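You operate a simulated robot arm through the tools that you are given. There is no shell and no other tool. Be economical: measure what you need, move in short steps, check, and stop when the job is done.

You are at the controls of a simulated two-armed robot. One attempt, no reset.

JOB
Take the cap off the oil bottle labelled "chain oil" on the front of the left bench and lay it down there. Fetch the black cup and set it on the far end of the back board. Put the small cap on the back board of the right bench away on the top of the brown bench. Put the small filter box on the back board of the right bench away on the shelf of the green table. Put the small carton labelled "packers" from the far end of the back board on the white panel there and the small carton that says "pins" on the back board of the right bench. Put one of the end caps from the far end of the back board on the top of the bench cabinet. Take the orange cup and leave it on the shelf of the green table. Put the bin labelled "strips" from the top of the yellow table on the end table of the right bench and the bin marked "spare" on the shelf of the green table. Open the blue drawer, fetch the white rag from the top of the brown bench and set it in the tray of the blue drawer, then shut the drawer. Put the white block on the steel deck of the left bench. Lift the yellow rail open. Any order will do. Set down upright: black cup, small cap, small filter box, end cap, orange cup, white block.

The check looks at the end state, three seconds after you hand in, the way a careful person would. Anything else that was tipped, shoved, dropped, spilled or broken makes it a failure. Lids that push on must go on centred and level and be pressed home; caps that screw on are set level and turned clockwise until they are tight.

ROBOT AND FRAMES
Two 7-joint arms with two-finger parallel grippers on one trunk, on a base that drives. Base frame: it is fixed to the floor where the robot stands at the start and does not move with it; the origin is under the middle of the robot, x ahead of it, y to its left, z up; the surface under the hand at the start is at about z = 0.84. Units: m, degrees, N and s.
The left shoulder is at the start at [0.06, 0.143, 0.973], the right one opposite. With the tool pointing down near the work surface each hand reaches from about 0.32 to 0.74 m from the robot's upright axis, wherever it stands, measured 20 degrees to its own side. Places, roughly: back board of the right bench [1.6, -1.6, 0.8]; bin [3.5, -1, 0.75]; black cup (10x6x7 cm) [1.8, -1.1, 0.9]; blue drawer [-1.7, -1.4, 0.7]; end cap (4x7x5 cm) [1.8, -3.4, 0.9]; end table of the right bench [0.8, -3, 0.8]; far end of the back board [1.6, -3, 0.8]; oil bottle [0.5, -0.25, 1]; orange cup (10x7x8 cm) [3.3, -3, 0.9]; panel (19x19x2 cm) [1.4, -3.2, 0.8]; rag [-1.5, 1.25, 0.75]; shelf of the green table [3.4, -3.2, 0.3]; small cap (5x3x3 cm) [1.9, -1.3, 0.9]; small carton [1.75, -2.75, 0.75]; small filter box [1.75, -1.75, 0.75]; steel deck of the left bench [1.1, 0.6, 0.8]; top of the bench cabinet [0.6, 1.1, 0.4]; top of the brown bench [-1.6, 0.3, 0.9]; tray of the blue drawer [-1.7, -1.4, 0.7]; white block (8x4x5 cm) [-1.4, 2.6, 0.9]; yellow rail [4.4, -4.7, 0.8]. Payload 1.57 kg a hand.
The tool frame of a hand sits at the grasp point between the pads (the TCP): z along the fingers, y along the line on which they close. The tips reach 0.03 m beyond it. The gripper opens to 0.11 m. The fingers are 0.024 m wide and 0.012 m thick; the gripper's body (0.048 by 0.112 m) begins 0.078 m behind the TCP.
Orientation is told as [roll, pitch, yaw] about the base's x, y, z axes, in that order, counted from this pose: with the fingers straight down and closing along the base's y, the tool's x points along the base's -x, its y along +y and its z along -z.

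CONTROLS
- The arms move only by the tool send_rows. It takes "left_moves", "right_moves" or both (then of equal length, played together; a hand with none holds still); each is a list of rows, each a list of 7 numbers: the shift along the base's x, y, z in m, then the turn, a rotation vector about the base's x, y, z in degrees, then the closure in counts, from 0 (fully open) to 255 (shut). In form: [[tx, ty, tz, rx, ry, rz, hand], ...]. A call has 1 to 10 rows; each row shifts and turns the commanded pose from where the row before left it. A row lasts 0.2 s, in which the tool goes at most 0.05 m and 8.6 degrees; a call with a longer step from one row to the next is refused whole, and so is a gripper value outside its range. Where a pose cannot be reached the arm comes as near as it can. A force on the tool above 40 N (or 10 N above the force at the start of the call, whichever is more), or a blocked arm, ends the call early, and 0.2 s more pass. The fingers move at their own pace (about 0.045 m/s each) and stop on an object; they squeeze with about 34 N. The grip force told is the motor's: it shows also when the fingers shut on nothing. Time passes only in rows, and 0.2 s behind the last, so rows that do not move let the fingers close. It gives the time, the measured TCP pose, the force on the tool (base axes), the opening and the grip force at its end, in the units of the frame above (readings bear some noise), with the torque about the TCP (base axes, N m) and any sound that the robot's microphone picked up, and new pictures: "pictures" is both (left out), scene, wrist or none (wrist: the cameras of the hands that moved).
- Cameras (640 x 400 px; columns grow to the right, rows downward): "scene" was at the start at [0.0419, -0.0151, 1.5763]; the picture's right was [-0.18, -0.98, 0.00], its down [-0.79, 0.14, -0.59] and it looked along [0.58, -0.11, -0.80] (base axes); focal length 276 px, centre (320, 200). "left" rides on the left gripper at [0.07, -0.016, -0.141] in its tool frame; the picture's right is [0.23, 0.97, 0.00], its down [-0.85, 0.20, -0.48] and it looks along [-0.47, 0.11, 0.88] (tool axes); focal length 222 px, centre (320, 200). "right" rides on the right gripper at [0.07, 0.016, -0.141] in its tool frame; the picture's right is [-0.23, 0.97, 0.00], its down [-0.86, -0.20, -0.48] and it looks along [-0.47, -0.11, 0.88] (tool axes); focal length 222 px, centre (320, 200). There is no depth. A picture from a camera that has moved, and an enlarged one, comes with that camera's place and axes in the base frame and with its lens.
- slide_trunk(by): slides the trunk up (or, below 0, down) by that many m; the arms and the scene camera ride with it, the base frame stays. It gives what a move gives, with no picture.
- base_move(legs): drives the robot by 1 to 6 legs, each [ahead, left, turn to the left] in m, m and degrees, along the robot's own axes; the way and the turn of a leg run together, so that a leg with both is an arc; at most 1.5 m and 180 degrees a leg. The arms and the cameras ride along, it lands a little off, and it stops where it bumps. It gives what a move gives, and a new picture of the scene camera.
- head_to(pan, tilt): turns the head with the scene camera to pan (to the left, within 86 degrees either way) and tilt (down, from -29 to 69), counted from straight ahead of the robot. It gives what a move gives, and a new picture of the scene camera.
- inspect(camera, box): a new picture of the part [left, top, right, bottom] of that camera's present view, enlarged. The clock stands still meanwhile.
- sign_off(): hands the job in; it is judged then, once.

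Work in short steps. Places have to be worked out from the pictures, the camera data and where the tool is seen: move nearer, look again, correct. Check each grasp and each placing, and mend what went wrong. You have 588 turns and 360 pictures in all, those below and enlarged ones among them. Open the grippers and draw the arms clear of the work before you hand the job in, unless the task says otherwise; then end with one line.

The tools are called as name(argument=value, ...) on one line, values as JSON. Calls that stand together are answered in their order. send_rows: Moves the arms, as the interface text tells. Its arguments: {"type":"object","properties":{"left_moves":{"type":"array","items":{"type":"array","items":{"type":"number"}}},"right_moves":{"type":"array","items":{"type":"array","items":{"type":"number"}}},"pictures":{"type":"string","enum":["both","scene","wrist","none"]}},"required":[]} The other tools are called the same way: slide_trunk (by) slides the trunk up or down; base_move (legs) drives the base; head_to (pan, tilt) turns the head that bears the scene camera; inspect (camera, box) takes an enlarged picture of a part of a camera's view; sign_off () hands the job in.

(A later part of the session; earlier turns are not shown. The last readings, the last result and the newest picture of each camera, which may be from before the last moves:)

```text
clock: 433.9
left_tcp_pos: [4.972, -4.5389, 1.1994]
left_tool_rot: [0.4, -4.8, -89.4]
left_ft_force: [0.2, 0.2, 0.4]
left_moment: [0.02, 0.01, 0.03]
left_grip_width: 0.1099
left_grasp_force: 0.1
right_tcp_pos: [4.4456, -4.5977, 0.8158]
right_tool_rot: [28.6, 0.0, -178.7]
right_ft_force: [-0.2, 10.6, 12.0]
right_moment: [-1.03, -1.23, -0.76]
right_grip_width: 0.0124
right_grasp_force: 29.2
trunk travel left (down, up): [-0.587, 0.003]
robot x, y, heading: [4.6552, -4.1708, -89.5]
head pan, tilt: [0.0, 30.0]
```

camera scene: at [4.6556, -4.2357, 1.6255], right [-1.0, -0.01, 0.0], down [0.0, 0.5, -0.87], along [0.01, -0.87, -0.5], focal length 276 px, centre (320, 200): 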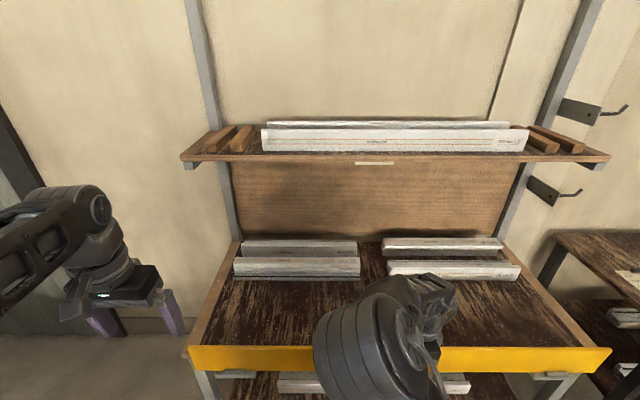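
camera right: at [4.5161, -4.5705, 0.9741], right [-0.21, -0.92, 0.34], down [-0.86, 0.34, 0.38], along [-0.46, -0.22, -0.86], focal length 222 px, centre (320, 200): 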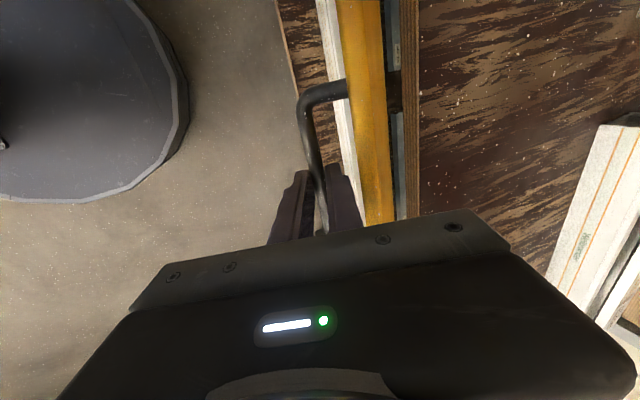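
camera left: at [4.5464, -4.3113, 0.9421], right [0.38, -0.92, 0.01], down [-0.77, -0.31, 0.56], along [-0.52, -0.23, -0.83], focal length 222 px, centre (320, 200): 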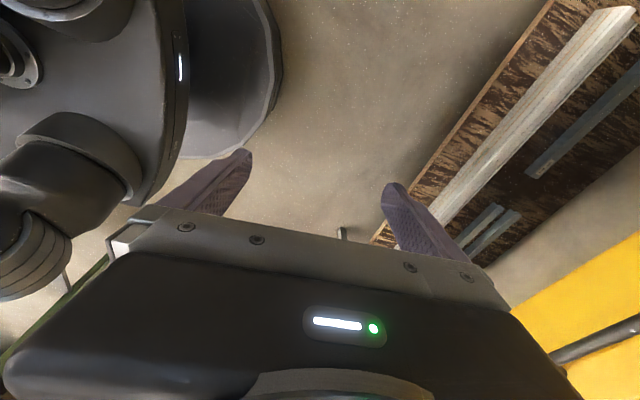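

Now it is a little too far in; the arc is well bracketed (bar about 73° over). Continue down.

send_rows(right_moves=[[0, 0.005, -0.0095, -4, 0, 0, 255], [0, 0.0015, -0.011, -4, 0, 0, 255]], pictures="both")

```text
clock: 434.4
left_tcp_pos: [4.9723, -4.5388, 1.1987]
left_tool_rot: [0.5, -4.7, -89.5]
left_ft_force: [-0.4, 0.8, 0.1]
left_moment: [0.01, -0.02, 0.04]
left_grip_width: 0.1099
left_grasp_force: 0.0
right_tcp_pos: [4.4452, -4.594, 0.8072]
right_tool_rot: [33.5, 0.3, -179.3]
right_ft_force: [5.8, 16.1, 20.4]
right_moment: [-1.82, -1.12, -1.4]
right_grip_width: 0.0119
right_grasp_force: 29.6
trunk travel left (down, up): [-0.587, 0.003]
robot x, y, heading: [4.6553, -4.173, -89.6]
head pan, tilt: [0.0, 30.0]
stopped in row 2 (right hand): the force on the tool passed its limit at 47 N (the readings are from after the stop); the commanded pose is now the measured one
camera scene: at [4.6571, -4.2311, 1.6258], right [-1.0, -0.01, 0.0], down [0.0, 0.5, -0.87], along [0.0, -0.87, -0.5], focal length 276 px, centre (320, 200)
camera right: at [4.5159, -4.5275, 0.9361], right [-0.22, -0.81, 0.54], down [-0.86, 0.42, 0.29], along [-0.46, -0.4, -0.79], focal length 222 px, centre (320, 200)
```

scene: 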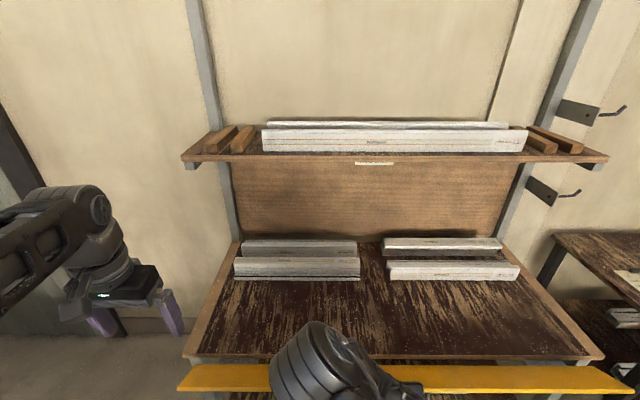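
right: 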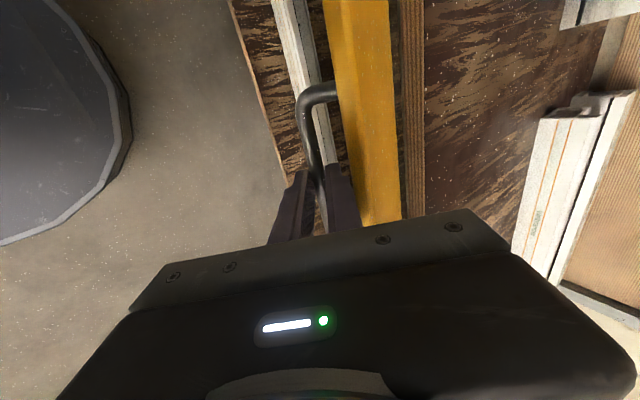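

The hand jams against the tilting rail. The rail's inner face now faces up, so I loosen the right grip slightly and bring the closed left fingers above that face.

send_rows(left_moves=[[-0.04, -0.01, -0.02, 2, 0, 0, 255], [-0.04, -0.02, -0.02, 2, 0, 0, 255], [-0.03, -0.02, -0.03, 0, 0, 0, 255], [-0.03, -0.02, -0.035, 0, 0, 0, 255], [-0.02, -0.005, -0.04, 0, 0, 0, 255], [0, 0, -0.045, 0, 0, 0, 255]], pictures="both")

```text
refused: row 4 steps farther than a row can; nothing moved
```

send_rows(left_moves=[[-0.04, -0.01, -0.02, 2, 0, 0, 255], [-0.04, -0.02, -0.02, 2, 0, 0, 255], [-0.03, -0.02, -0.03, 0, 0, 0, 255], [-0.03, -0.02, -0.03, 0, 0, 0, 255], [-0.02, -0.005, -0.04, 0, 0, 0, 255], [0, 0, -0.045, 0, 0, 0, 255]], pictures="both")

```text
clock: 435.5
left_tcp_pos: [4.8298, -4.6077, 1.0945]
left_tool_rot: [0.4, -0.9, -89.5]
left_ft_force: [-0.5, -0.2, 0.4]
left_moment: [-0.05, 0.02, -0.03]
left_grip_width: 0.0157
left_grasp_force: 0.6
right_tcp_pos: [4.4451, -4.5947, 0.8073]
right_tool_rot: [33.7, 0.2, -179.3]
right_ft_force: [5.8, 13.7, 18.8]
right_moment: [-1.61, -0.88, -1.51]
right_grip_width: 0.0117
right_grasp_force: 28.8
trunk travel left (down, up): [-0.587, 0.003]
robot x, y, heading: [4.6561, -4.1742, -89.8]
head pan, tilt: [0.0, 30.0]
stopped in row 5 (right hand): the force on the tool passed its limit at 42 N (the readings are from after the stop); the commanded pose is now the measured one
camera scene: at [4.6569, -4.2308, 1.6255], right [-1.0, -0.01, 0.0], down [0.0, 0.5, -0.87], along [0.0, -0.87, -0.5], focal length 276 px, centre (320, 200)
camera left: at [4.8111, -4.5354, 1.2343], right [0.97, 0.24, 0.0], down [0.2, -0.85, 0.49], along [0.12, -0.48, -0.87], focal length 222 px, centre (320, 200)
```

scene: 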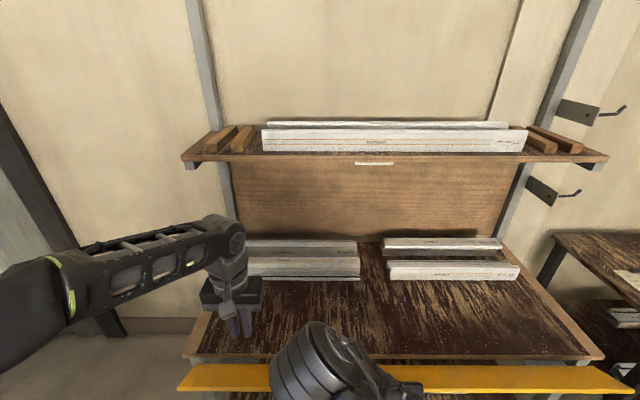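
left: 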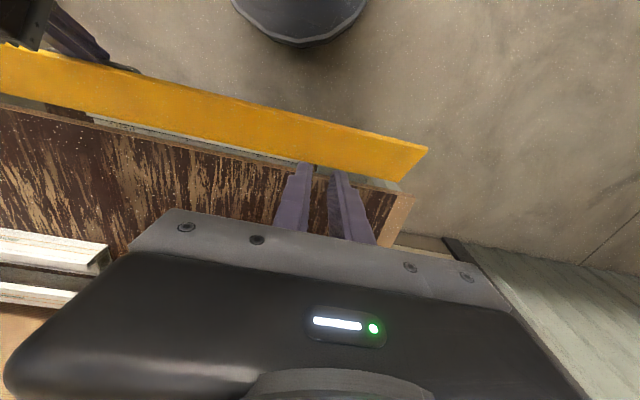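

The left camera shows the inner face sloping from y −4.70 to its outer edge at −4.60. I loosen the right fingers and lower the left onto the face at y ≈ −4.625.

send_rows(left_moves=[[0, -0.017, -0.04, 0, 0, 0, 255], [0, 0, -0.045, 0, 0, 0, 255], [0, 0, -0.045, 0, 0, 0, 255], [0, 0, -0.045, 0, 0, 0, 255], [0, 0, -0.03, 0, 0, 0, 255]], right_moves=[[0, 0, 0, 0, 0, 0, 255], [0, 0, 0, 0, 0, 0, 255], [0, 0, 0, 0, 0, 0, 255], [0, 0, 0, 0, 0, 0, 200], [0, 0, 0, 0, 0, 0, 190]], pictures="none")

```text
clock: 436.7
left_tcp_pos: [4.8294, -4.6274, 0.8881]
left_tool_rot: [0.6, -0.7, -89.5]
left_ft_force: [0.1, 0.6, -0.4]
left_moment: [-0.02, -0.01, -0.01]
left_grip_width: 0.0002
left_grasp_force: 22.3
right_tcp_pos: [4.4453, -4.5961, 0.8048]
right_tool_rot: [33.3, 0.0, -178.9]
right_ft_force: [-0.7, 2.3, -4.6]
right_moment: [0.0, -0.13, -0.05]
right_grip_width: 0.0243
right_grasp_force: 0.1
trunk travel left (down, up): [-0.587, 0.003]
robot x, y, heading: [4.6554, -4.1767, -89.4]
head pan, tilt: [0.0, 30.0]
```

Now press down with the left in small steps while the right stays loose.

send_rows(left_moves=[[0, 0, -0.015, 0, 0, 0, 255], [0, 0, -0.01, 0, 0, 0, 255], [0, 0, -0.01, 0, 0, 0, 255], [0, 0, -0.01, 0, 0, 0, 255]], pictures="both")

```text
clock: 437.3
left_tcp_pos: [4.8276, -4.6322, 0.8697]
left_tool_rot: [0.4, -1.8, -89.6]
left_ft_force: [-0.7, -2.0, 6.1]
left_moment: [0.0, 0.04, -0.05]
left_grip_width: 0.0003
left_grasp_force: 21.1
right_tcp_pos: [4.4451, -4.5927, 0.8053]
right_tool_rot: [33.1, 0.2, -179.2]
right_ft_force: [0.3, 10.4, 2.2]
right_moment: [-0.79, 0.09, -0.38]
right_grip_width: 0.0203
right_grasp_force: 0.0
trunk travel left (down, up): [-0.587, 0.003]
robot x, y, heading: [4.6568, -4.1721, -89.5]
head pan, tilt: [0.0, 30.0]
stopped in row 3 (left hand): the force on the tool passed its limit at 86 N (the readings are from after the stop); the commanded pose is now the measured one
camera scene: at [4.656, -4.2331, 1.6256], right [-1.0, -0.01, 0.0], down [0.0, 0.5, -0.87], along [0.0, -0.87, -0.5], focal length 276 px, centre (320, 200)
camera left: at [4.8092, -4.5579, 1.009], right [0.97, 0.23, 0.0], down [0.2, -0.84, 0.5], along [0.12, -0.49, -0.86], focal length 222 px, centre (320, 200)
```

scene: 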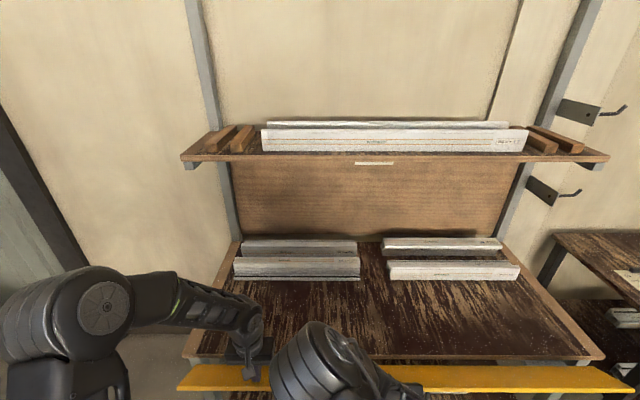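
left: 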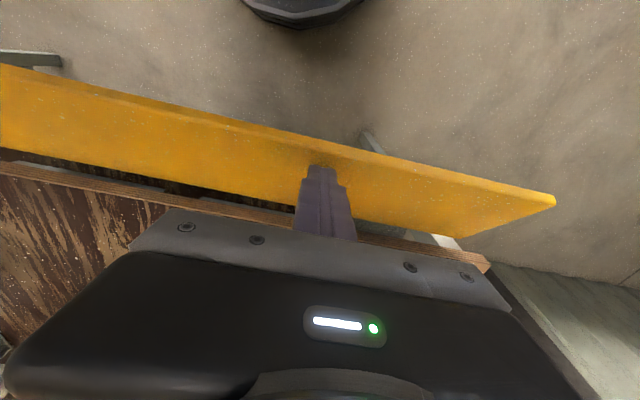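

Pressing met 86 N — likely my own right fingers or the stop. With the left keeping it from closing, I withdraw the right hand.

send_rows(right_moves=[[0, 0, 0, 0, 0, 0, 150], [0, 0.005, 0.008, 0, 0, 0, 150], [0, 0.008, 0.012, 0, 0, 0, 150], [0, 0.01, 0.015, 0, 0, 0, 150], [0, 0.01, 0.02, 0, 0, 0, 150], [0, 0.01, 0.03, 4, 0, 0, 150], [0, 0.01, 0.03, 4, 0, 0, 150], [0, 0.02, 0.03, 4, 0, 0, 150]], pictures="both")

```text
clock: 438.2
left_tcp_pos: [4.8273, -4.6386, 0.8731]
left_tool_rot: [0.3, -2.5, -89.6]
left_ft_force: [0.5, -6.8, 13.8]
left_moment: [-0.06, 0.02, 0.05]
left_grip_width: 0.0
left_grasp_force: 21.1
right_tcp_pos: [4.4452, -4.5865, 0.8164]
right_tool_rot: [32.3, 0.1, -179.0]
right_ft_force: [0.6, 16.3, -4.8]
right_moment: [-0.27, -0.01, -0.18]
right_grip_width: 0.0313
right_grasp_force: 0.0
right hand out of reach, approached as far as the arm can: row 3, 4
trunk travel left (down, up): [-0.587, 0.003]
robot x, y, heading: [4.6544, -4.172, -89.8]
head pan, tilt: [0.0, 30.0]
stopped in row 4 (left hand): the force on the tool passed its limit at 43 N (the readings are from after the stop); the commanded pose is now the measured one
camera scene: at [4.6555, -4.2331, 1.6256], right [-1.0, -0.01, 0.0], down [0.0, 0.5, -0.87], along [0.01, -0.87, -0.5], focal length 276 px, centre (320, 200)
camera right: at [4.5153, -4.522, 0.9463], right [-0.21, -0.83, 0.52], down [-0.86, 0.41, 0.3], along [-0.46, -0.39, -0.8], focal length 222 px, centre (320, 200)
```

scene: 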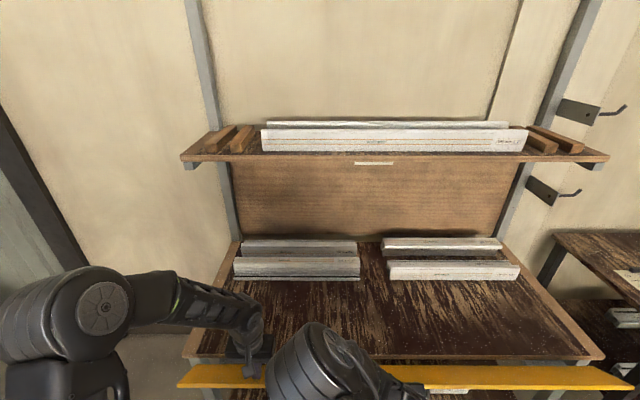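
right: 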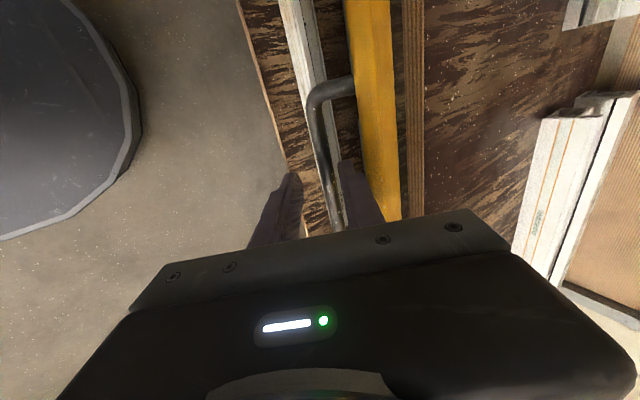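

I continue withdrawing the right hand in small steps.

send_rows(right_moves=[[0, 0.004, 0.01, 0, 0, 0, 130], [0, 0.004, 0.012, 2, 0, 0, 130], [0, 0.004, 0.015, 2, 0, 0, 130], [0, 0.004, 0.02, 3, 0, 0, 130]], pictures="wrist")

```text
clock: 438.6
left_tcp_pos: [4.8279, -4.6443, 0.8766]
left_tool_rot: [0.2, -3.3, -89.5]
left_ft_force: [0.8, -6.3, 12.7]
left_moment: [-0.04, -0.09, 0.02]
left_grip_width: 0.0002
left_grasp_force: 21.6
right_tcp_pos: [4.445, -4.5861, 0.823]
right_tool_rot: [31.3, 0.1, -178.9]
right_ft_force: [1.0, 15.8, -3.3]
right_moment: [-0.36, -0.04, -0.18]
right_grip_width: 0.0403
right_grasp_force: 0.1
right hand out of reach, approached as far as the arm can: row 1, 2
trunk travel left (down, up): [-0.587, 0.003]
robot x, y, heading: [4.6545, -4.1758, -89.7]
head pan, tilt: [0.0, 30.0]
stopped in row 2 (left hand): the force on the tool passed its limit at 44 N (the readings are from after the stop); the commanded pose is now the measured one
camera right: at [4.5147, -4.5239, 0.9527], right [-0.21, -0.84, 0.5], down [-0.86, 0.4, 0.3], along [-0.46, -0.37, -0.81], focal length 222 px, centre (320, 200)
```

right: 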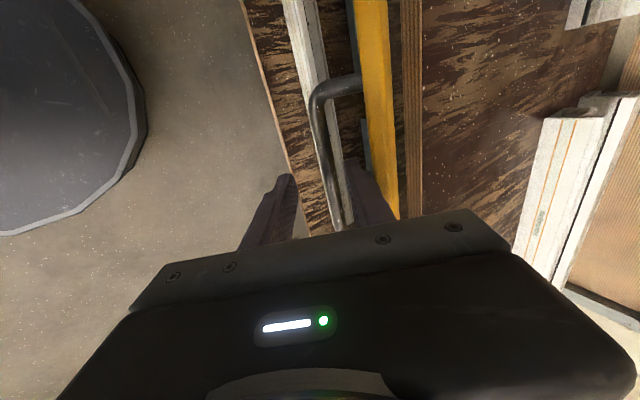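

The right inner finger is levering the rail shut against the left hand. I ease the left up slightly and slide the right out in tiny steps along the rail's plane.

send_rows(right_moves=[[0, 0.006, 0.004, 0, 0, 0, 165], [0, 0.006, 0.004, 0, 0, 0, 165], [0, 0.006, 0.004, 0, 0, 0, 165]], left_moves=[[0, 0.0, 0.002, 0, 0, 0, 255], [0, 0, 0.002, 0, 0, 0, 255], [0, 0, 0.0, 0, 0, 0, 255]], pictures="none")

```text
clock: 439.4
left_tcp_pos: [4.8279, -4.6415, 0.8792]
left_tool_rot: [0.3, -2.8, -89.6]
left_ft_force: [0.1, -1.2, 2.1]
left_moment: [-0.03, 0.01, -0.07]
left_grip_width: 0.0
left_grasp_force: 21.1
right_tcp_pos: [4.4461, -4.5894, 0.8236]
right_tool_rot: [31.6, 0.2, -178.8]
right_ft_force: [-3.9, 8.3, -0.5]
right_moment: [-0.2, -0.07, -0.18]
right_grip_width: 0.0322
right_grasp_force: 0.1
right hand out of reach, approached as far as the arm can: row 1, 2, 3
trunk travel left (down, up): [-0.587, 0.003]
robot x, y, heading: [4.6577, -4.1725, -89.8]
head pan, tilt: [0.0, 30.0]
```

Right arm can't fold further, so I back the whole base by 3 cm (both hands move out together).

base_move(legs=[[-0.03, 0, 0]])

inspect(camera="right", box=[200, 50, 460, 250])

```text
clock: 440.3
left_tcp_pos: [4.8282, -4.6086, 0.879]
left_tool_rot: [0.2, -2.9, -89.4]
left_ft_force: [-0.1, -0.7, 0.5]
left_moment: [-0.02, -0.01, 0.01]
left_grip_width: 0.0
left_grasp_force: 21.2
right_tcp_pos: [4.4469, -4.5581, 0.8225]
right_tool_rot: [31.6, 0.2, -178.7]
right_ft_force: [5.5, 18.0, 2.6]
right_moment: [0.03, -0.03, 0.04]
right_grip_width: 0.0272
right_grasp_force: 0.0
trunk travel left (down, up): [-0.587, 0.003]
robot x, y, heading: [4.6555, -4.1414, -89.7]
head pan, tilt: [0.0, 30.0]
camera scene: at [4.6562, -4.2005, 1.6257], right [-1.0, -0.01, 0.0], down [0.0, 0.5, -0.87], along [0.01, -0.87, -0.5], focal length 276 px, centre (320, 200)
```

scene: 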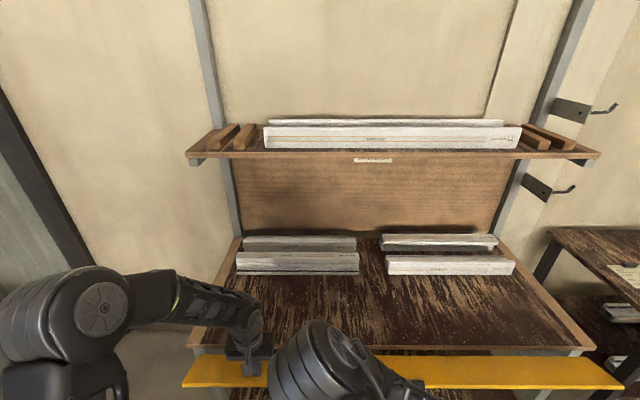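

```text
2.00 times, centred on (330, 150) of right
camera zoom: at [4.5159, -4.4938, 0.954], right [-0.21, -0.83, 0.51], down [-0.87, 0.4, 0.3], along [-0.45, -0.38, -0.81], focal length 444 px, centre (300, 300)
```

zoom: 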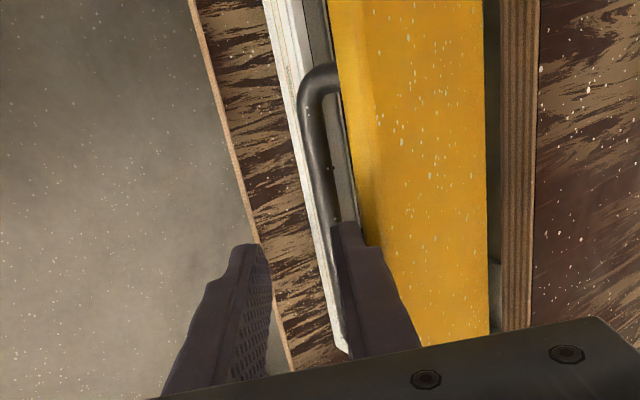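

The base move opened the rail further. Now press down with the left.

send_rows(left_moves=[[0, 0, -0.01, 0, 0, 0, 255], [0, 0, -0.008, 0, 0, 0, 255], [0, 0, -0.006, 0, 0, 0, 255], [0, 0, -0.006, 0, 0, 0, 255], [0, 0, -0.006, 0, 0, 0, 255]], pictures="wrist")

```text
clock: 441.5
left_tcp_pos: [4.8294, -4.6122, 0.8473]
left_tool_rot: [0.1, -3.3, -89.5]
left_ft_force: [-0.5, -0.1, 6.4]
left_moment: [0.05, 0.04, -0.02]
left_grip_width: 0.0001
left_grasp_force: 21.5
right_tcp_pos: [4.4456, -4.5514, 0.8201]
right_tool_rot: [30.7, 0.2, -178.7]
right_ft_force: [0.1, 15.8, -6.0]
right_moment: [0.41, 0.0, -0.1]
right_grip_width: 0.0241
right_grasp_force: 0.2
trunk travel left (down, up): [-0.587, 0.003]
robot x, y, heading: [4.6555, -4.1434, -89.4]
head pan, tilt: [0.0, 30.0]
stopped in row 5 (left hand): the force on the tool passed its limit at 51 N (the readings are from after the stop); the commanded pose is now the measured one
camera left: at [4.8089, -4.534, 0.9839], right [0.97, 0.23, -0.01], down [0.2, -0.82, 0.53], along [0.11, -0.51, -0.85], focal length 222 px, centre (320, 200)
```

left: 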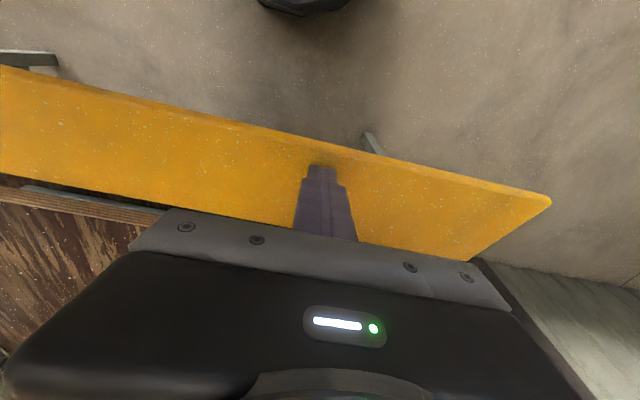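

The rail's outer edge is now bearing on my right fingers. I lift the left clear and back the base so both hands are out of its way, then see where it settles.

send_rows(left_moves=[[0, 0, 0.01, 0, 0, 0, 255], [0, 0, 0.03, 0, 0, 0, 255], [0, 0, 0.04, 0, 0, 0, 255]], pictures="none")

base_move(legs=[[-0.06, 0, 0]])

```text
clock: 442.3
left_tcp_pos: [4.8275, -4.6116, 0.9271]
left_tool_rot: [0.2, -3.2, -89.5]
left_ft_force: [0.0, 0.1, -0.9]
left_moment: [-0.01, -0.02, 0.01]
left_grip_width: 0.0
left_grasp_force: 20.7
right_tcp_pos: [4.4456, -4.5533, 0.8211]
right_tool_rot: [31.1, 0.1, -178.8]
right_ft_force: [-1.7, 24.1, 3.1]
right_moment: [0.16, 0.02, -0.31]
right_grip_width: 0.0228
right_grasp_force: 0.0
trunk travel left (down, up): [-0.587, 0.003]
robot x, y, heading: [4.6614, -4.1437, -89.7]
head pan, tilt: [0.0, 30.0]
```

```text
clock: 443.2
left_tcp_pos: [4.8279, -4.553, 0.9273]
left_tool_rot: [0.2, -3.2, -89.4]
left_ft_force: [0.7, -0.2, 0.7]
left_moment: [-0.02, -0.01, -0.03]
left_grip_width: 0.0001
left_grasp_force: 22.0
right_tcp_pos: [4.4473, -4.4967, 0.8209]
right_tool_rot: [31.2, 0.2, -178.6]
right_ft_force: [-1.1, 1.0, -0.5]
right_moment: [-0.03, 0.01, 0.0]
right_grip_width: 0.0387
right_grasp_force: 0.0
trunk travel left (down, up): [-0.587, 0.003]
robot x, y, heading: [4.658, -4.0825, -89.6]
head pan, tilt: [0.0, 30.0]
camera scene: at [4.6554, -4.1428, 1.6256], right [-1.0, -0.01, 0.0], down [0.0, 0.5, -0.87], along [0.01, -0.87, -0.5], focal length 276 px, centre (320, 200)
```

scene: 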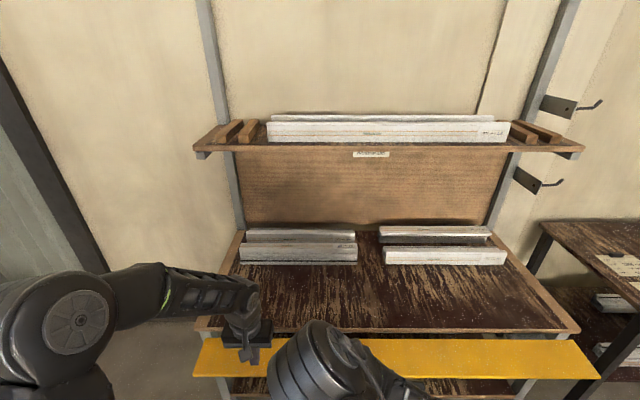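

The rail now lies open by itself. I raise and level the right hand and look again.

send_rows(right_moves=[[0, 0.0, 0.03, 0, 0, 0, 150], [0, 0.0, 0.04, 8, 0, 0, 150], [0, 0.0, 0.04, 8, 0, 0, 100], [0, 0.0, 0.04, 8, 0, 0, 50], [0, 0.01, 0.04, 7, 0, 0, 0], [-0.03, 0.02, 0.02, 0, 0, 8, 0], [-0.03, 0.02, 0.02, 0, 0, 8, 0], [-0.03, 0.02, 0, 0, 0, 8, 0]], pictures="scene")

```text
clock: 445.1
left_tcp_pos: [4.8267, -4.5546, 0.9268]
left_tool_rot: [0.1, -3.2, -89.6]
left_ft_force: [-0.4, 1.1, 0.3]
left_moment: [0.01, -0.04, -0.02]
left_grip_width: 0.0
left_grasp_force: 21.5
right_tcp_pos: [4.3541, -4.4379, 1.0468]
right_tool_rot: [0.0, 1.1, -154.7]
right_ft_force: [-0.7, 0.1, -0.9]
right_moment: [-0.01, -0.04, 0.02]
right_grip_width: 0.1099
right_grasp_force: 0.1
right hand out of reach, approached as far as the arm can: row 1
trunk travel left (down, up): [-0.587, 0.003]
robot x, y, heading: [4.656, -4.0801, -89.4]
head pan, tilt: [0.0, 30.0]
camera scene: at [4.654, -4.1445, 1.6255], right [-1.0, -0.01, 0.0], down [0.0, 0.5, -0.87], along [0.01, -0.87, -0.5], focal length 276 px, centre (320, 200)
```

scene: 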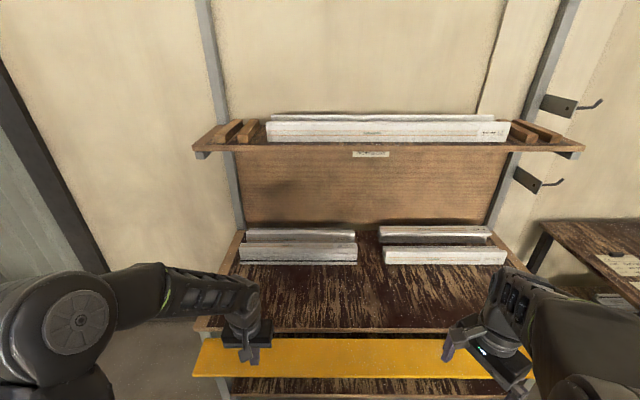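

The rail stays open. I press on it once more with the left to be sure it is fully at its stop.

send_rows(left_moves=[[0, -0.04, -0.01, 0, 0, 0, 255], [0, -0.005, -0.04, 0, 0, 0, 255], [0, 0, -0.02, 0, 0, 0, 255], [0, 0, -0.01, 0, 0, 0, 255], [0, 0, -0.008, 0, 0, 0, 255], [0, 0, -0.006, 0, 0, 0, 255], [0, 0, -0.006, 0, 0, 0, 255], [0, 0, -0.006, 0, 0, 0, 255]], pictures="wrist")

```text
clock: 446.9
left_tcp_pos: [4.8289, -4.5987, 0.8193]
left_tool_rot: [0.2, -3.1, -89.5]
left_ft_force: [-0.2, -0.7, -0.4]
left_moment: [-0.03, 0.02, 0.03]
left_grip_width: 0.0
left_grasp_force: 21.3
right_tcp_pos: [4.3556, -4.4392, 1.0474]
right_tool_rot: [0.1, 0.9, -154.9]
right_ft_force: [-0.9, 0.2, 0.0]
right_moment: [-0.01, 0.0, 0.0]
right_grip_width: 0.1098
right_grasp_force: 0.1
trunk travel left (down, up): [-0.587, 0.003]
robot x, y, heading: [4.6544, -4.0809, -89.7]
head pan, tilt: [0.0, 30.0]
camera left: at [4.8098, -4.5213, 0.9567], right [0.97, 0.24, -0.01], down [0.21, -0.83, 0.52], along [0.12, -0.51, -0.85], focal length 222 px, centre (320, 200)
```

left: 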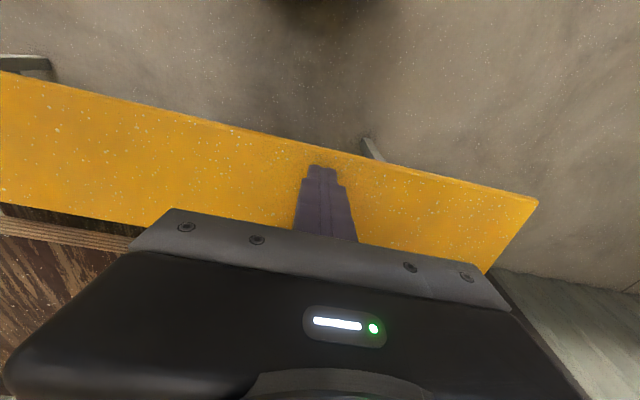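

send_rows(left_moves=[[0, 0, -0.006, 0, 0, 0, 255], [0, 0, -0.006, 0, 0, 0, 255], [0, 0, -0.006, 0, 0, 0, 255], [0, 0, -0.006, 0, 0, 0, 255], [0, 0, -0.006, 0, 0, 0, 255]], pictures="none")

```text
clock: 447.4
left_tcp_pos: [4.8274, -4.5988, 0.8156]
left_tool_rot: [0.2, -3.5, -89.5]
left_ft_force: [1.7, 14.6, 30.1]
left_moment: [0.04, -0.01, -0.07]
left_grip_width: 0.0003
left_grasp_force: 20.9
right_tcp_pos: [4.3555, -4.438, 1.0502]
right_tool_rot: [0.4, 0.9, -154.8]
right_ft_force: [-0.1, -0.8, 0.0]
right_moment: [0.0, -0.01, 0.04]
right_grip_width: 0.11
right_grasp_force: 0.1
trunk travel left (down, up): [-0.587, 0.003]
robot x, y, heading: [4.6528, -4.0834, -89.5]
head pan, tilt: [0.0, 30.0]
stopped in row 2 (left hand): the force on the tool passed its limit at 49 N (the readings are from after the stop); the commanded pose is now the measured one
```

The rail sits level at a firm stop — open. I retract both hands and head back for the small cap.

send_rows(left_moves=[[0, 0, 0.02, 0, 0, 0, 200], [0, 0, 0.045, 0, 0, 0, 0], [0, 0.01, 0.045, 0, 0, 0, 0], [0, 0.02, 0.045, 0, 0, 0, 0], [0, 0.03, 0.035, 3, 0, 0, 0], [0.02, 0.03, 0.03, 0, 0, 0, 0], [0.02, 0.03, 0.03, 0, 0, 0, 0], [0.02, 0.03, 0.02, 0, 0, 0, 0]], right_moves=[[0, 0.01, 0.01, 0, 0, 8.3, 0], [0, 0.01, 0.01, 0, 0, 8.3, 0], [0, 0, 0.01, 0, 0, 8.3, 0], [0, 0, 0.01, 0, 0, 8.3, 0], [0, 0, 0.01, 0, 0, 8.3, 0], [0, 0, 0.01, 0, 0, 8.3, 0], [0, 0, 0.01, 0, 0, 8.3, 0], [0, 0, 0, 0, 0, 7, 0]], pictures="none")

base_move(legs=[[0, -1.45, 0], [0, -0.72, 0], [0, 0, -90.4], [0, -1.45, 0], [0, -1.3, 0]])

```text
clock: 449.2
left_tcp_pos: [4.8897, -4.4504, 1.0828]
left_tool_rot: [0.2, -0.4, -89.5]
left_ft_force: [-0.9, -0.1, 0.0]
left_moment: [-0.03, 0.02, 0.0]
left_grip_width: 0.11
left_grasp_force: 0.1
right_tcp_pos: [4.3564, -4.4192, 1.1179]
right_tool_rot: [0.2, 0.9, -89.6]
right_ft_force: [0.7, 0.5, -0.3]
right_moment: [-0.01, -0.02, 0.0]
right_grip_width: 0.11
right_grasp_force: 0.0
trunk travel left (down, up): [-0.587, 0.003]
robot x, y, heading: [4.6564, -4.0864, -89.3]
head pan, tilt: [0.0, 30.0]
```

```text
clock: 476.8
left_tcp_pos: [2.1403, -1.5583, 1.0835]
left_tool_rot: [0.3, -0.4, 180.0]
left_ft_force: [-0.2, 0.2, 0.0]
left_moment: [-0.02, -0.03, 0.0]
left_grip_width: 0.1097
left_grasp_force: 0.0
right_tcp_pos: [2.1764, -1.025, 1.1175]
right_tool_rot: [0.2, 0.9, 179.7]
right_ft_force: [-0.5, 1.0, -0.8]
right_moment: [-0.01, 0.02, -0.04]
right_grip_width: 0.1099
right_grasp_force: 0.0
trunk travel left (down, up): [-0.587, 0.003]
robot x, y, heading: [2.5113, -1.3311, 179.7]
head pan, tilt: [0.0, 30.0]
camera scene: at [2.4498, -1.33, 1.6255], right [0.0, 1.0, 0.0], down [0.5, 0.0, -0.87], along [-0.87, 0.0, -0.5], focal length 276 px, centre (320, 200)
```

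scene: 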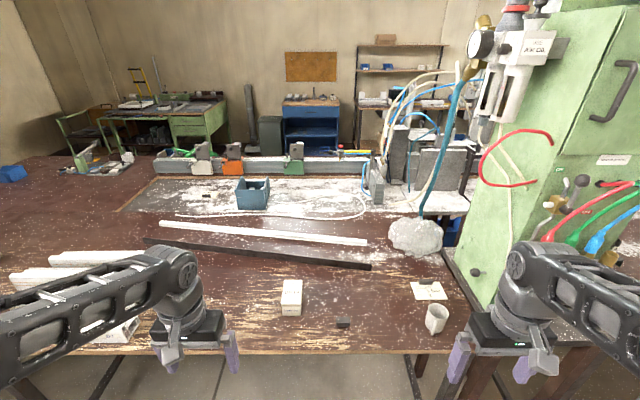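

The small cap is near (1.89, −1.25). I come 7 cm closer and bring the right hand over it.

base_move(legs=[[0.07, 0, 0.3]])

send_rows(right_moves=[[-0.02, -0.04, 0, 0, -0.9, 0, 0], [-0.02, -0.04, 0, 0, 0, 0, 0], [-0.03, -0.035, -0.01, 0, 0, 0, 0], [-0.03, -0.035, -0.01, 0, 0, 0, 0], [-0.035, -0.03, -0.015, 0, 0, 0, 0], [-0.035, -0.025, -0.02, 0, 0, 0, 0], [-0.035, -0.02, -0.025, 0, 0, 0, 0], [-0.015, 0, -0.025, 0, 0, 0, 0]], pictures="wrist")

```text
clock: 477.8
left_tcp_pos: [2.0695, -1.5605, 1.082]
left_tool_rot: [0.2, -0.3, -179.7]
left_ft_force: [0.0, 0.0, 0.1]
left_moment: [-0.05, -0.05, 0.02]
left_grip_width: 0.1101
left_grasp_force: 0.1
right_tcp_pos: [2.1029, -1.0268, 1.1168]
right_tool_rot: [0.1, 0.9, -180.1]
right_ft_force: [0.5, 0.4, -0.2]
right_moment: [-0.02, -0.03, 0.0]
right_grip_width: 0.1101
right_grasp_force: 0.1
trunk travel left (down, up): [-0.587, 0.003]
robot x, y, heading: [2.436, -1.3285, -179.8]
head pan, tilt: [0.0, 30.0]
camera scene: at [2.3773, -1.3308, 1.6254], right [0.0, 1.0, 0.0], down [0.5, 0.0, -0.87], along [-0.87, 0.0, -0.5], focal length 276 px, centre (320, 200)
```

scene: 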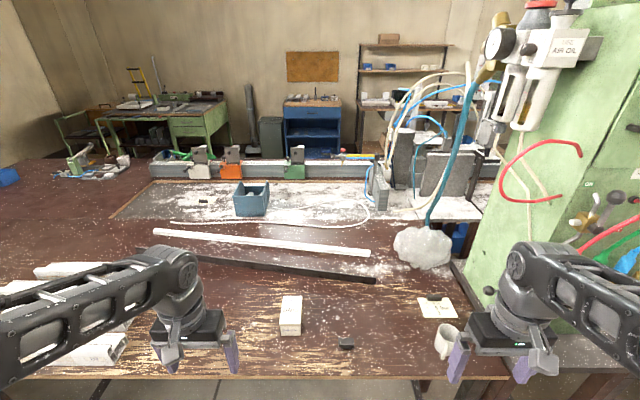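

```text
clock: 479.6
left_tcp_pos: [2.0705, -1.5595, 1.0832]
left_tool_rot: [0.2, -0.4, -179.9]
left_ft_force: [0.0, 0.1, 0.8]
left_moment: [0.01, 0.01, -0.01]
left_grip_width: 0.1099
left_grasp_force: 0.1
right_tcp_pos: [1.8826, -1.2522, 1.0112]
right_tool_rot: [0.1, 1.7, -180.0]
right_ft_force: [-0.3, 0.0, 0.1]
right_moment: [0.03, -0.01, -0.01]
right_grip_width: 0.1099
right_grasp_force: 0.0
trunk travel left (down, up): [-0.587, 0.003]
robot x, y, heading: [2.4406, -1.3295, -179.9]
head pan, tilt: [0.0, 30.0]
camera right: at [1.9503, -1.2668, 1.1564], right [-0.23, -0.97, -0.01], down [-0.87, 0.2, 0.45], along [-0.44, 0.11, -0.89], focal length 222 px, centre (320, 200)
```

right: 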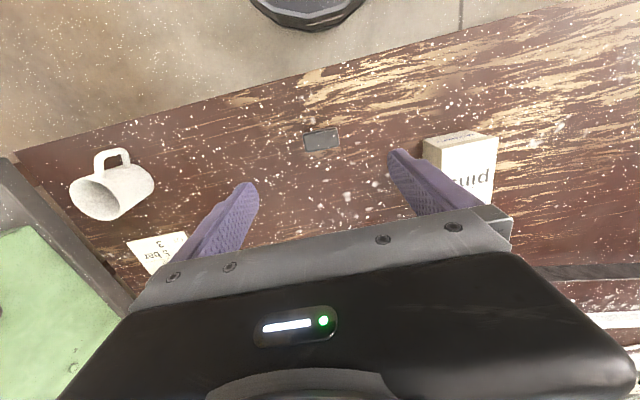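

inspect(camera="right", box=[280, 110, 370, 170])

```text
6.67 times, centred on (325, 140) of right
camera zoom: at [1.9503, -1.2668, 1.1564], right [-0.23, -0.97, -0.01], down [-0.87, 0.2, 0.45], along [-0.44, 0.11, -0.89], focal length 1481 px, centre (287, 600)
```

zoom: 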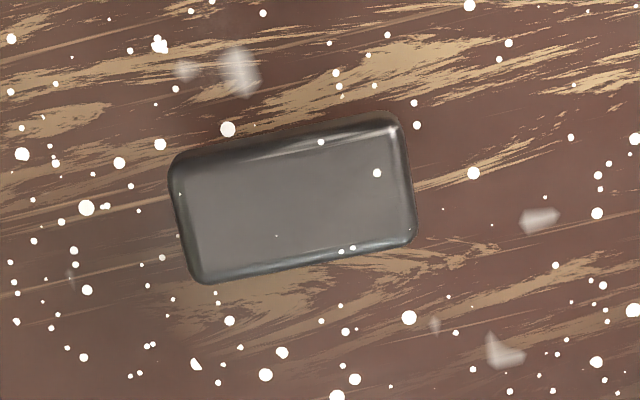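

The cap lies along y, 4.6 cm long. Descend around its ends and grip.

send_rows(right_moves=[[0.007, -0.001, -0.03, 0, 1.7, 0, 70], [0, 0, -0.04, 0, 0, 0, 70], [0, 0, -0.04, 0, 0, 0, 70], [0, 0, -0.018, 0, 0, 0, 70], [0, 0, 0, 0, 0, 0, 255], [0, 0, 0, 0, 0, 0, 255], [0, 0, 0, 0, 0, 0, 255], [0, 0, 0, 0, 0, 0, 255]], pictures="wrist")

```text
clock: 481.4
left_tcp_pos: [2.0703, -1.56, 1.0825]
left_tool_rot: [0.2, -0.4, -179.7]
left_ft_force: [-0.3, 0.2, 0.0]
left_moment: [0.01, 0.0, 0.03]
left_grip_width: 0.1102
left_grasp_force: 0.1
right_tcp_pos: [1.8915, -1.253, 0.8835]
right_tool_rot: [0.1, 0.2, -180.0]
right_ft_force: [0.6, 0.1, -0.3]
right_moment: [-0.01, 0.01, -0.03]
right_grip_width: 0.0441
right_grasp_force: 30.5
trunk travel left (down, up): [-0.587, 0.003]
robot x, y, heading: [2.438, -1.3272, -179.5]
head pan, tilt: [0.0, 30.0]
camera right: at [1.9624, -1.2685, 1.0267], right [-0.23, -0.97, 0.0], down [-0.86, 0.2, 0.48], along [-0.46, 0.11, -0.88], focal length 222 px, centre (320, 200)
```

right: 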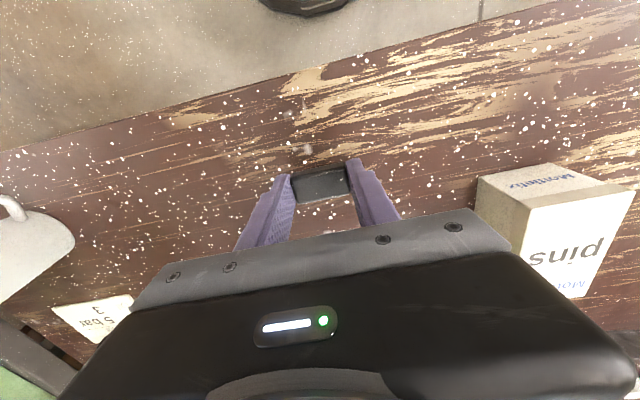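

Cap held. Lift, draw back and strafe to the far end for the white end cap near (1.84, −3.39).

send_rows(right_moves=[[0, 0, 0.03, 0, 0, 0, 255], [0, 0, 0.04, 0, 0, 0, 255], [0, 0, 0.04, 0, 0, 0, 255], [0.03, 0.02, 0.03, 0, 0, 0, 255], [0.035, 0.02, 0.025, 0, 0, 0, 255], [0.035, 0.02, 0.025, 0, 0, 0, 255], [0.035, 0.02, 0.02, 0, 0, 0, 255], [0.035, 0.02, 0.01, 0, 0, 0, 255], [0.02, 0.02, 0, 0, 0, 0, 255]], pictures="none")

base_move(legs=[[0, 1.4, 0], [0, 0.48, 0]])

head_to(pan=0, tilt=45)

```text
clock: 483.4
left_tcp_pos: [2.0701, -1.5612, 1.0832]
left_tool_rot: [0.1, -0.4, -179.8]
left_ft_force: [0.2, -0.3, 0.0]
left_moment: [0.02, -0.01, -0.02]
left_grip_width: 0.1099
left_grasp_force: 0.0
right_tcp_pos: [2.0833, -1.134, 1.1045]
right_tool_rot: [0.2, 0.1, -180.1]
right_ft_force: [-0.1, 0.2, 0.2]
right_moment: [0.0, 0.01, 0.0]
right_grip_width: 0.0443
right_grasp_force: 34.2
trunk travel left (down, up): [-0.587, 0.003]
robot x, y, heading: [2.442, -1.3318, -179.7]
head pan, tilt: [0.0, 30.0]
```

```text
clock: 492.9
left_tcp_pos: [2.0975, -3.4581, 1.0826]
left_tool_rot: [0.2, -0.4, -179.0]
left_ft_force: [0.1, 0.1, 0.0]
left_moment: [0.03, -0.04, 0.02]
left_grip_width: 0.1103
left_grasp_force: 0.0
right_tcp_pos: [2.1034, -3.0313, 1.1036]
right_tool_rot: [0.1, 0.1, -179.1]
right_ft_force: [-0.3, -1.0, -1.0]
right_moment: [0.03, 0.01, 0.0]
right_grip_width: 0.0441
right_grasp_force: 34.1
trunk travel left (down, up): [-0.587, 0.003]
robot x, y, heading: [2.4686, -3.2213, -179.1]
head pan, tilt: [0.0, 30.0]
camera scene: at [2.4037, -3.2236, 1.6255], right [-0.02, 1.0, 0.0], down [0.5, 0.01, -0.87], along [-0.87, -0.02, -0.5], focal length 276 px, centre (320, 200)
```

scene: 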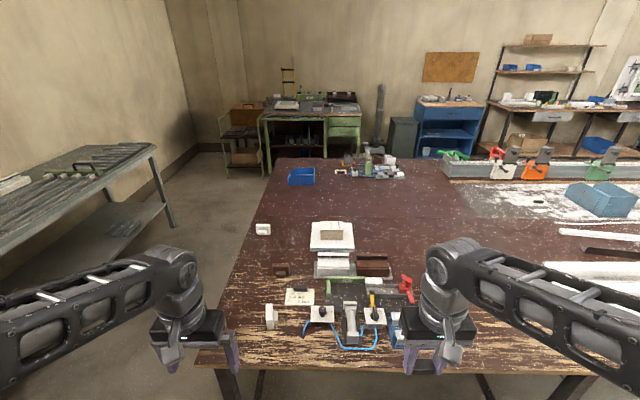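

```text
clock: 493.6
left_tcp_pos: [2.0983, -3.4568, 1.0824]
left_tool_rot: [0.2, -0.4, -179.0]
left_ft_force: [-0.1, -0.8, 0.8]
left_moment: [0.02, -0.01, -0.01]
left_grip_width: 0.11
left_grasp_force: 0.1
right_tcp_pos: [2.1028, -3.03, 1.1038]
right_tool_rot: [0.1, 0.1, -179.1]
right_ft_force: [-0.5, 0.7, 0.3]
right_moment: [0.0, 0.0, 0.03]
right_grip_width: 0.0441
right_grasp_force: 34.1
trunk travel left (down, up): [-0.587, 0.003]
robot x, y, heading: [2.4641, -3.2188, -179.0]
head pan, tilt: [0.0, 45.0]
camera scene: at [2.4128, -3.2225, 1.6029], right [-0.02, 1.0, 0.0], down [0.71, 0.01, -0.71], along [-0.71, -0.01, -0.71], focal length 276 px, centre (320, 200)
```

scene: 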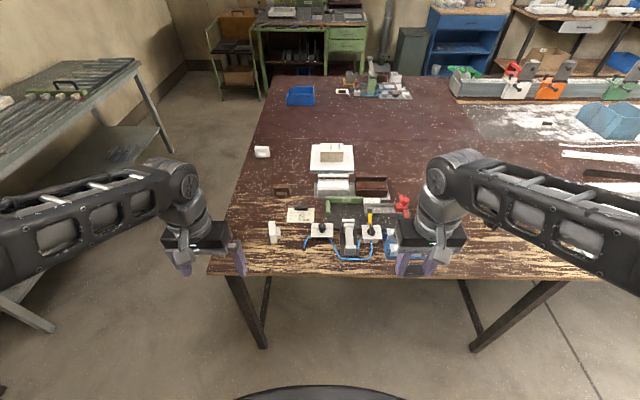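

Panel with packers and the strips bin look right. I enlarge the end cap.

inspect(camera="scene", box=[240, 195, 340, 265])

send_rows(left_moves=[[-0.035, 0.01, -0.005, 0, 0, -1, 0], [-0.035, 0.01, -0.005, 0, 0, 0, 0], [-0.035, 0.01, -0.005, 0, 0, 0, 0], [-0.035, 0.01, -0.01, 0, 0, 0, 0], [-0.035, 0.01, -0.015, 0, 0, 0, 0], [-0.035, 0.01, -0.015, 0, 0, 0, 0], [-0.035, 0.01, -0.015, 0, 0, 0, 0]], pictures="wrist")

```text
5.71 times, centred on (290, 230) of scene
camera zoom: at [2.4128, -3.2225, 1.6029], right [-0.02, 1.0, 0.0], down [0.71, 0.01, -0.71], along [-0.71, -0.01, -0.71], focal length 1576 px, centre (491, 29)
```

zoom: 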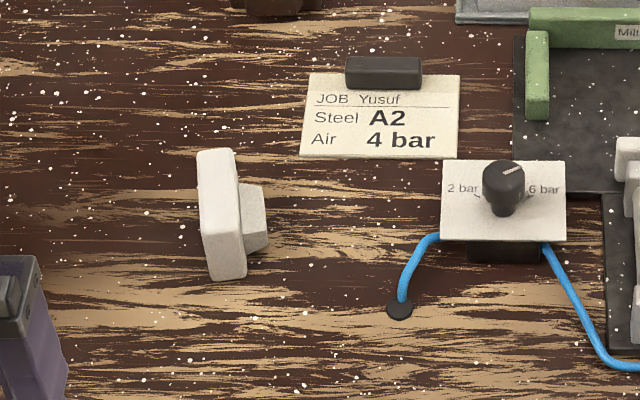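

```text
clock: 495.2
left_tcp_pos: [1.8524, -3.3866, 1.0117]
left_tool_rot: [0.3, -0.4, -179.8]
left_ft_force: [0.2, 0.2, 0.0]
left_moment: [0.02, -0.01, 0.0]
left_grip_width: 0.1102
left_grasp_force: 0.2
right_tcp_pos: [2.1021, -3.0302, 1.1039]
right_tool_rot: [0.2, 0.3, -179.1]
right_ft_force: [-1.1, -0.3, -0.5]
right_moment: [-0.02, -0.05, 0.02]
right_grip_width: 0.0444
right_grasp_force: 34.2
trunk travel left (down, up): [-0.587, 0.003]
robot x, y, heading: [2.4667, -3.2181, -179.1]
head pan, tilt: [0.0, 45.0]
camera left: at [1.9212, -3.3693, 1.1523], right [0.23, -0.97, 0.0], down [-0.85, -0.2, 0.48], along [-0.47, -0.11, -0.87], focal length 222 px, centre (320, 200)
```

left: 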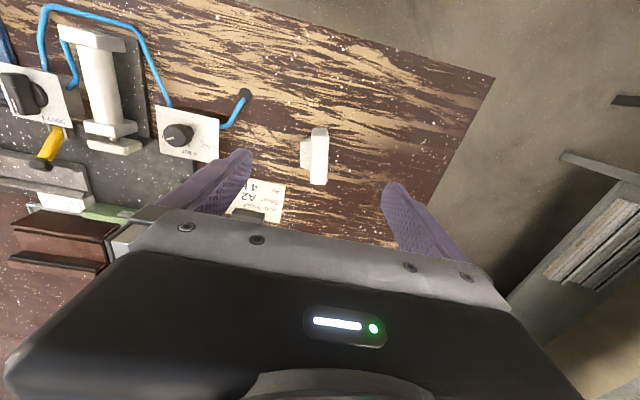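

The end cap stands with its plate along x and boss towards +y, ~4 cm across. I descend around it and grip.

send_rows(left_moves=[[-0.014, 0.004, -0.03, 0, 0, 0, 60], [0, 0, -0.04, 0, 0, 0, 60], [0, 0, -0.04, 0, 0, 0, 60], [0, 0, -0.02, 0, 0, 0, 60], [0, 0, 0, 0, 0, 0, 255], [0, 0, 0, 0, 0, 0, 255], [0, 0, 0, 0, 0, 0, 255], [0, 0, 0, 0, 0, 0, 255]], pictures="wrist")

```text
clock: 497.0
left_tcp_pos: [1.8406, -3.383, 0.8811]
left_tool_rot: [0.2, -0.4, -179.9]
left_ft_force: [-0.4, 0.9, -0.7]
left_moment: [0.02, 0.03, -0.02]
left_grip_width: 0.0352
left_grasp_force: 22.7
right_tcp_pos: [2.1032, -3.0307, 1.1031]
right_tool_rot: [0.1, 0.1, -179.1]
right_ft_force: [0.2, 0.7, 0.2]
right_moment: [0.05, 0.0, 0.0]
right_grip_width: 0.044
right_grasp_force: 33.6
trunk travel left (down, up): [-0.587, 0.003]
robot x, y, heading: [2.4633, -3.223, -179.1]
head pan, tilt: [0.0, 45.0]
camera left: at [1.9088, -3.3657, 1.0231], right [0.23, -0.97, 0.0], down [-0.85, -0.2, 0.49], along [-0.47, -0.11, -0.87], focal length 222 px, centre (320, 200)
```

left: 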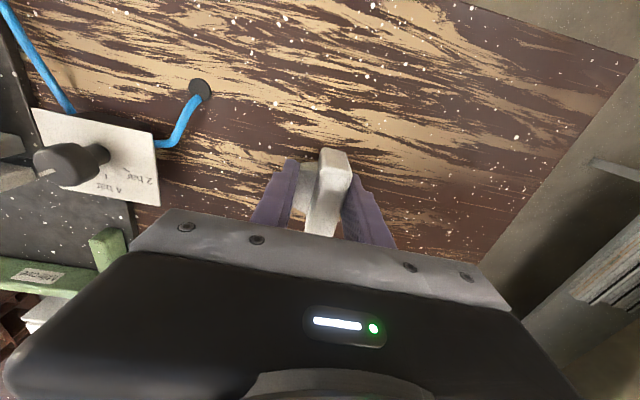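

Gripped (0.035). Lift, draw back, and drive round the bench end to the west side, facing −x.

send_rows(left_moves=[[0, 0, 0.03, 0, 0, 0, 255], [0, 0, 0.04, 0, 0, 0, 255], [0, 0, 0.04, 0, 0, 0, 255], [0.03, 0, 0.03, 0, 0, 0, 255], [0.035, 0, 0.025, 0, 0, 0, 255], [0.035, 0, 0.025, 0, 0, 0, 255], [0.04, 0, 0.02, 0, 0, 0, 255], [0.04, 0, 0.01, 0, 0, 0, 255], [0.04, 0, 0, 0, 0, 0, 255]], pictures="wrist")

base_move(legs=[[-0.06, 0, -0.9], [0, 0.9, 0], [1.45, 0, 0], [1.15, 0, 0]])

```text
clock: 499.0
left_tcp_pos: [2.0622, -3.3845, 1.1033]
left_tool_rot: [0.2, -0.5, -179.9]
left_ft_force: [1.5, 0.1, 0.0]
left_moment: [0.0, -0.01, -0.03]
left_grip_width: 0.0347
left_grasp_force: 34.3
right_tcp_pos: [2.1028, -3.03, 1.1043]
right_tool_rot: [0.0, 0.0, -179.1]
right_ft_force: [1.2, 0.3, 0.3]
right_moment: [-0.01, 0.02, 0.04]
right_grip_width: 0.0443
right_grasp_force: 33.4
trunk travel left (down, up): [-0.587, 0.003]
robot x, y, heading: [2.4602, -3.2192, -179.1]
head pan, tilt: [0.0, 45.0]
camera left: at [2.1312, -3.3663, 1.2439], right [0.23, -0.97, 0.0], down [-0.85, -0.2, 0.49], along [-0.47, -0.11, -0.87], focal length 222 px, centre (320, 200)
```

left: 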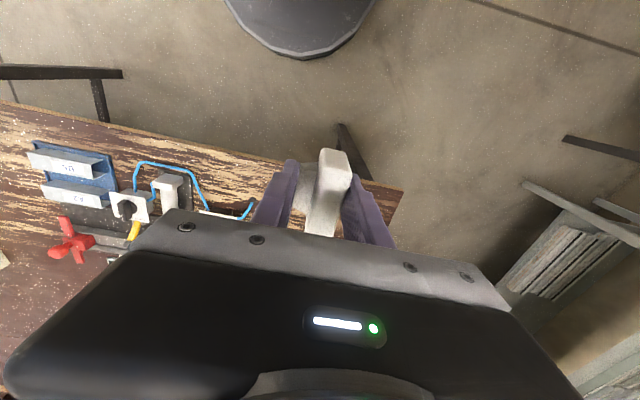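

```text
clock: 516.6
left_tcp_pos: [-0.4862, -4.2965, 1.1026]
left_tool_rot: [0.2, -0.4, 179.5]
left_ft_force: [0.5, -0.6, -0.3]
left_moment: [0.0, 0.02, 0.02]
left_grip_width: 0.035
left_grasp_force: 34.0
right_tcp_pos: [-0.4404, -3.9437, 1.1049]
right_tool_rot: [0.1, 0.1, -179.9]
right_ft_force: [-0.2, -0.3, -0.2]
right_moment: [-0.04, 0.02, 0.01]
right_grip_width: 0.0441
right_grasp_force: 34.1
trunk travel left (down, up): [-0.587, 0.003]
robot x, y, heading: [-0.0814, -4.1351, -179.6]
head pan, tilt: [0.0, 45.0]
camera scene: at [-0.132, -4.1393, 1.6028], right [-0.01, 1.0, 0.0], down [0.71, 0.01, -0.71], along [-0.71, -0.01, -0.71], focal length 276 px, centre (320, 200)
```

scene: 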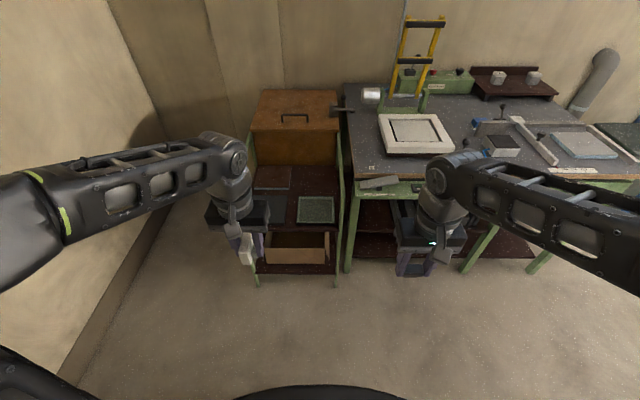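

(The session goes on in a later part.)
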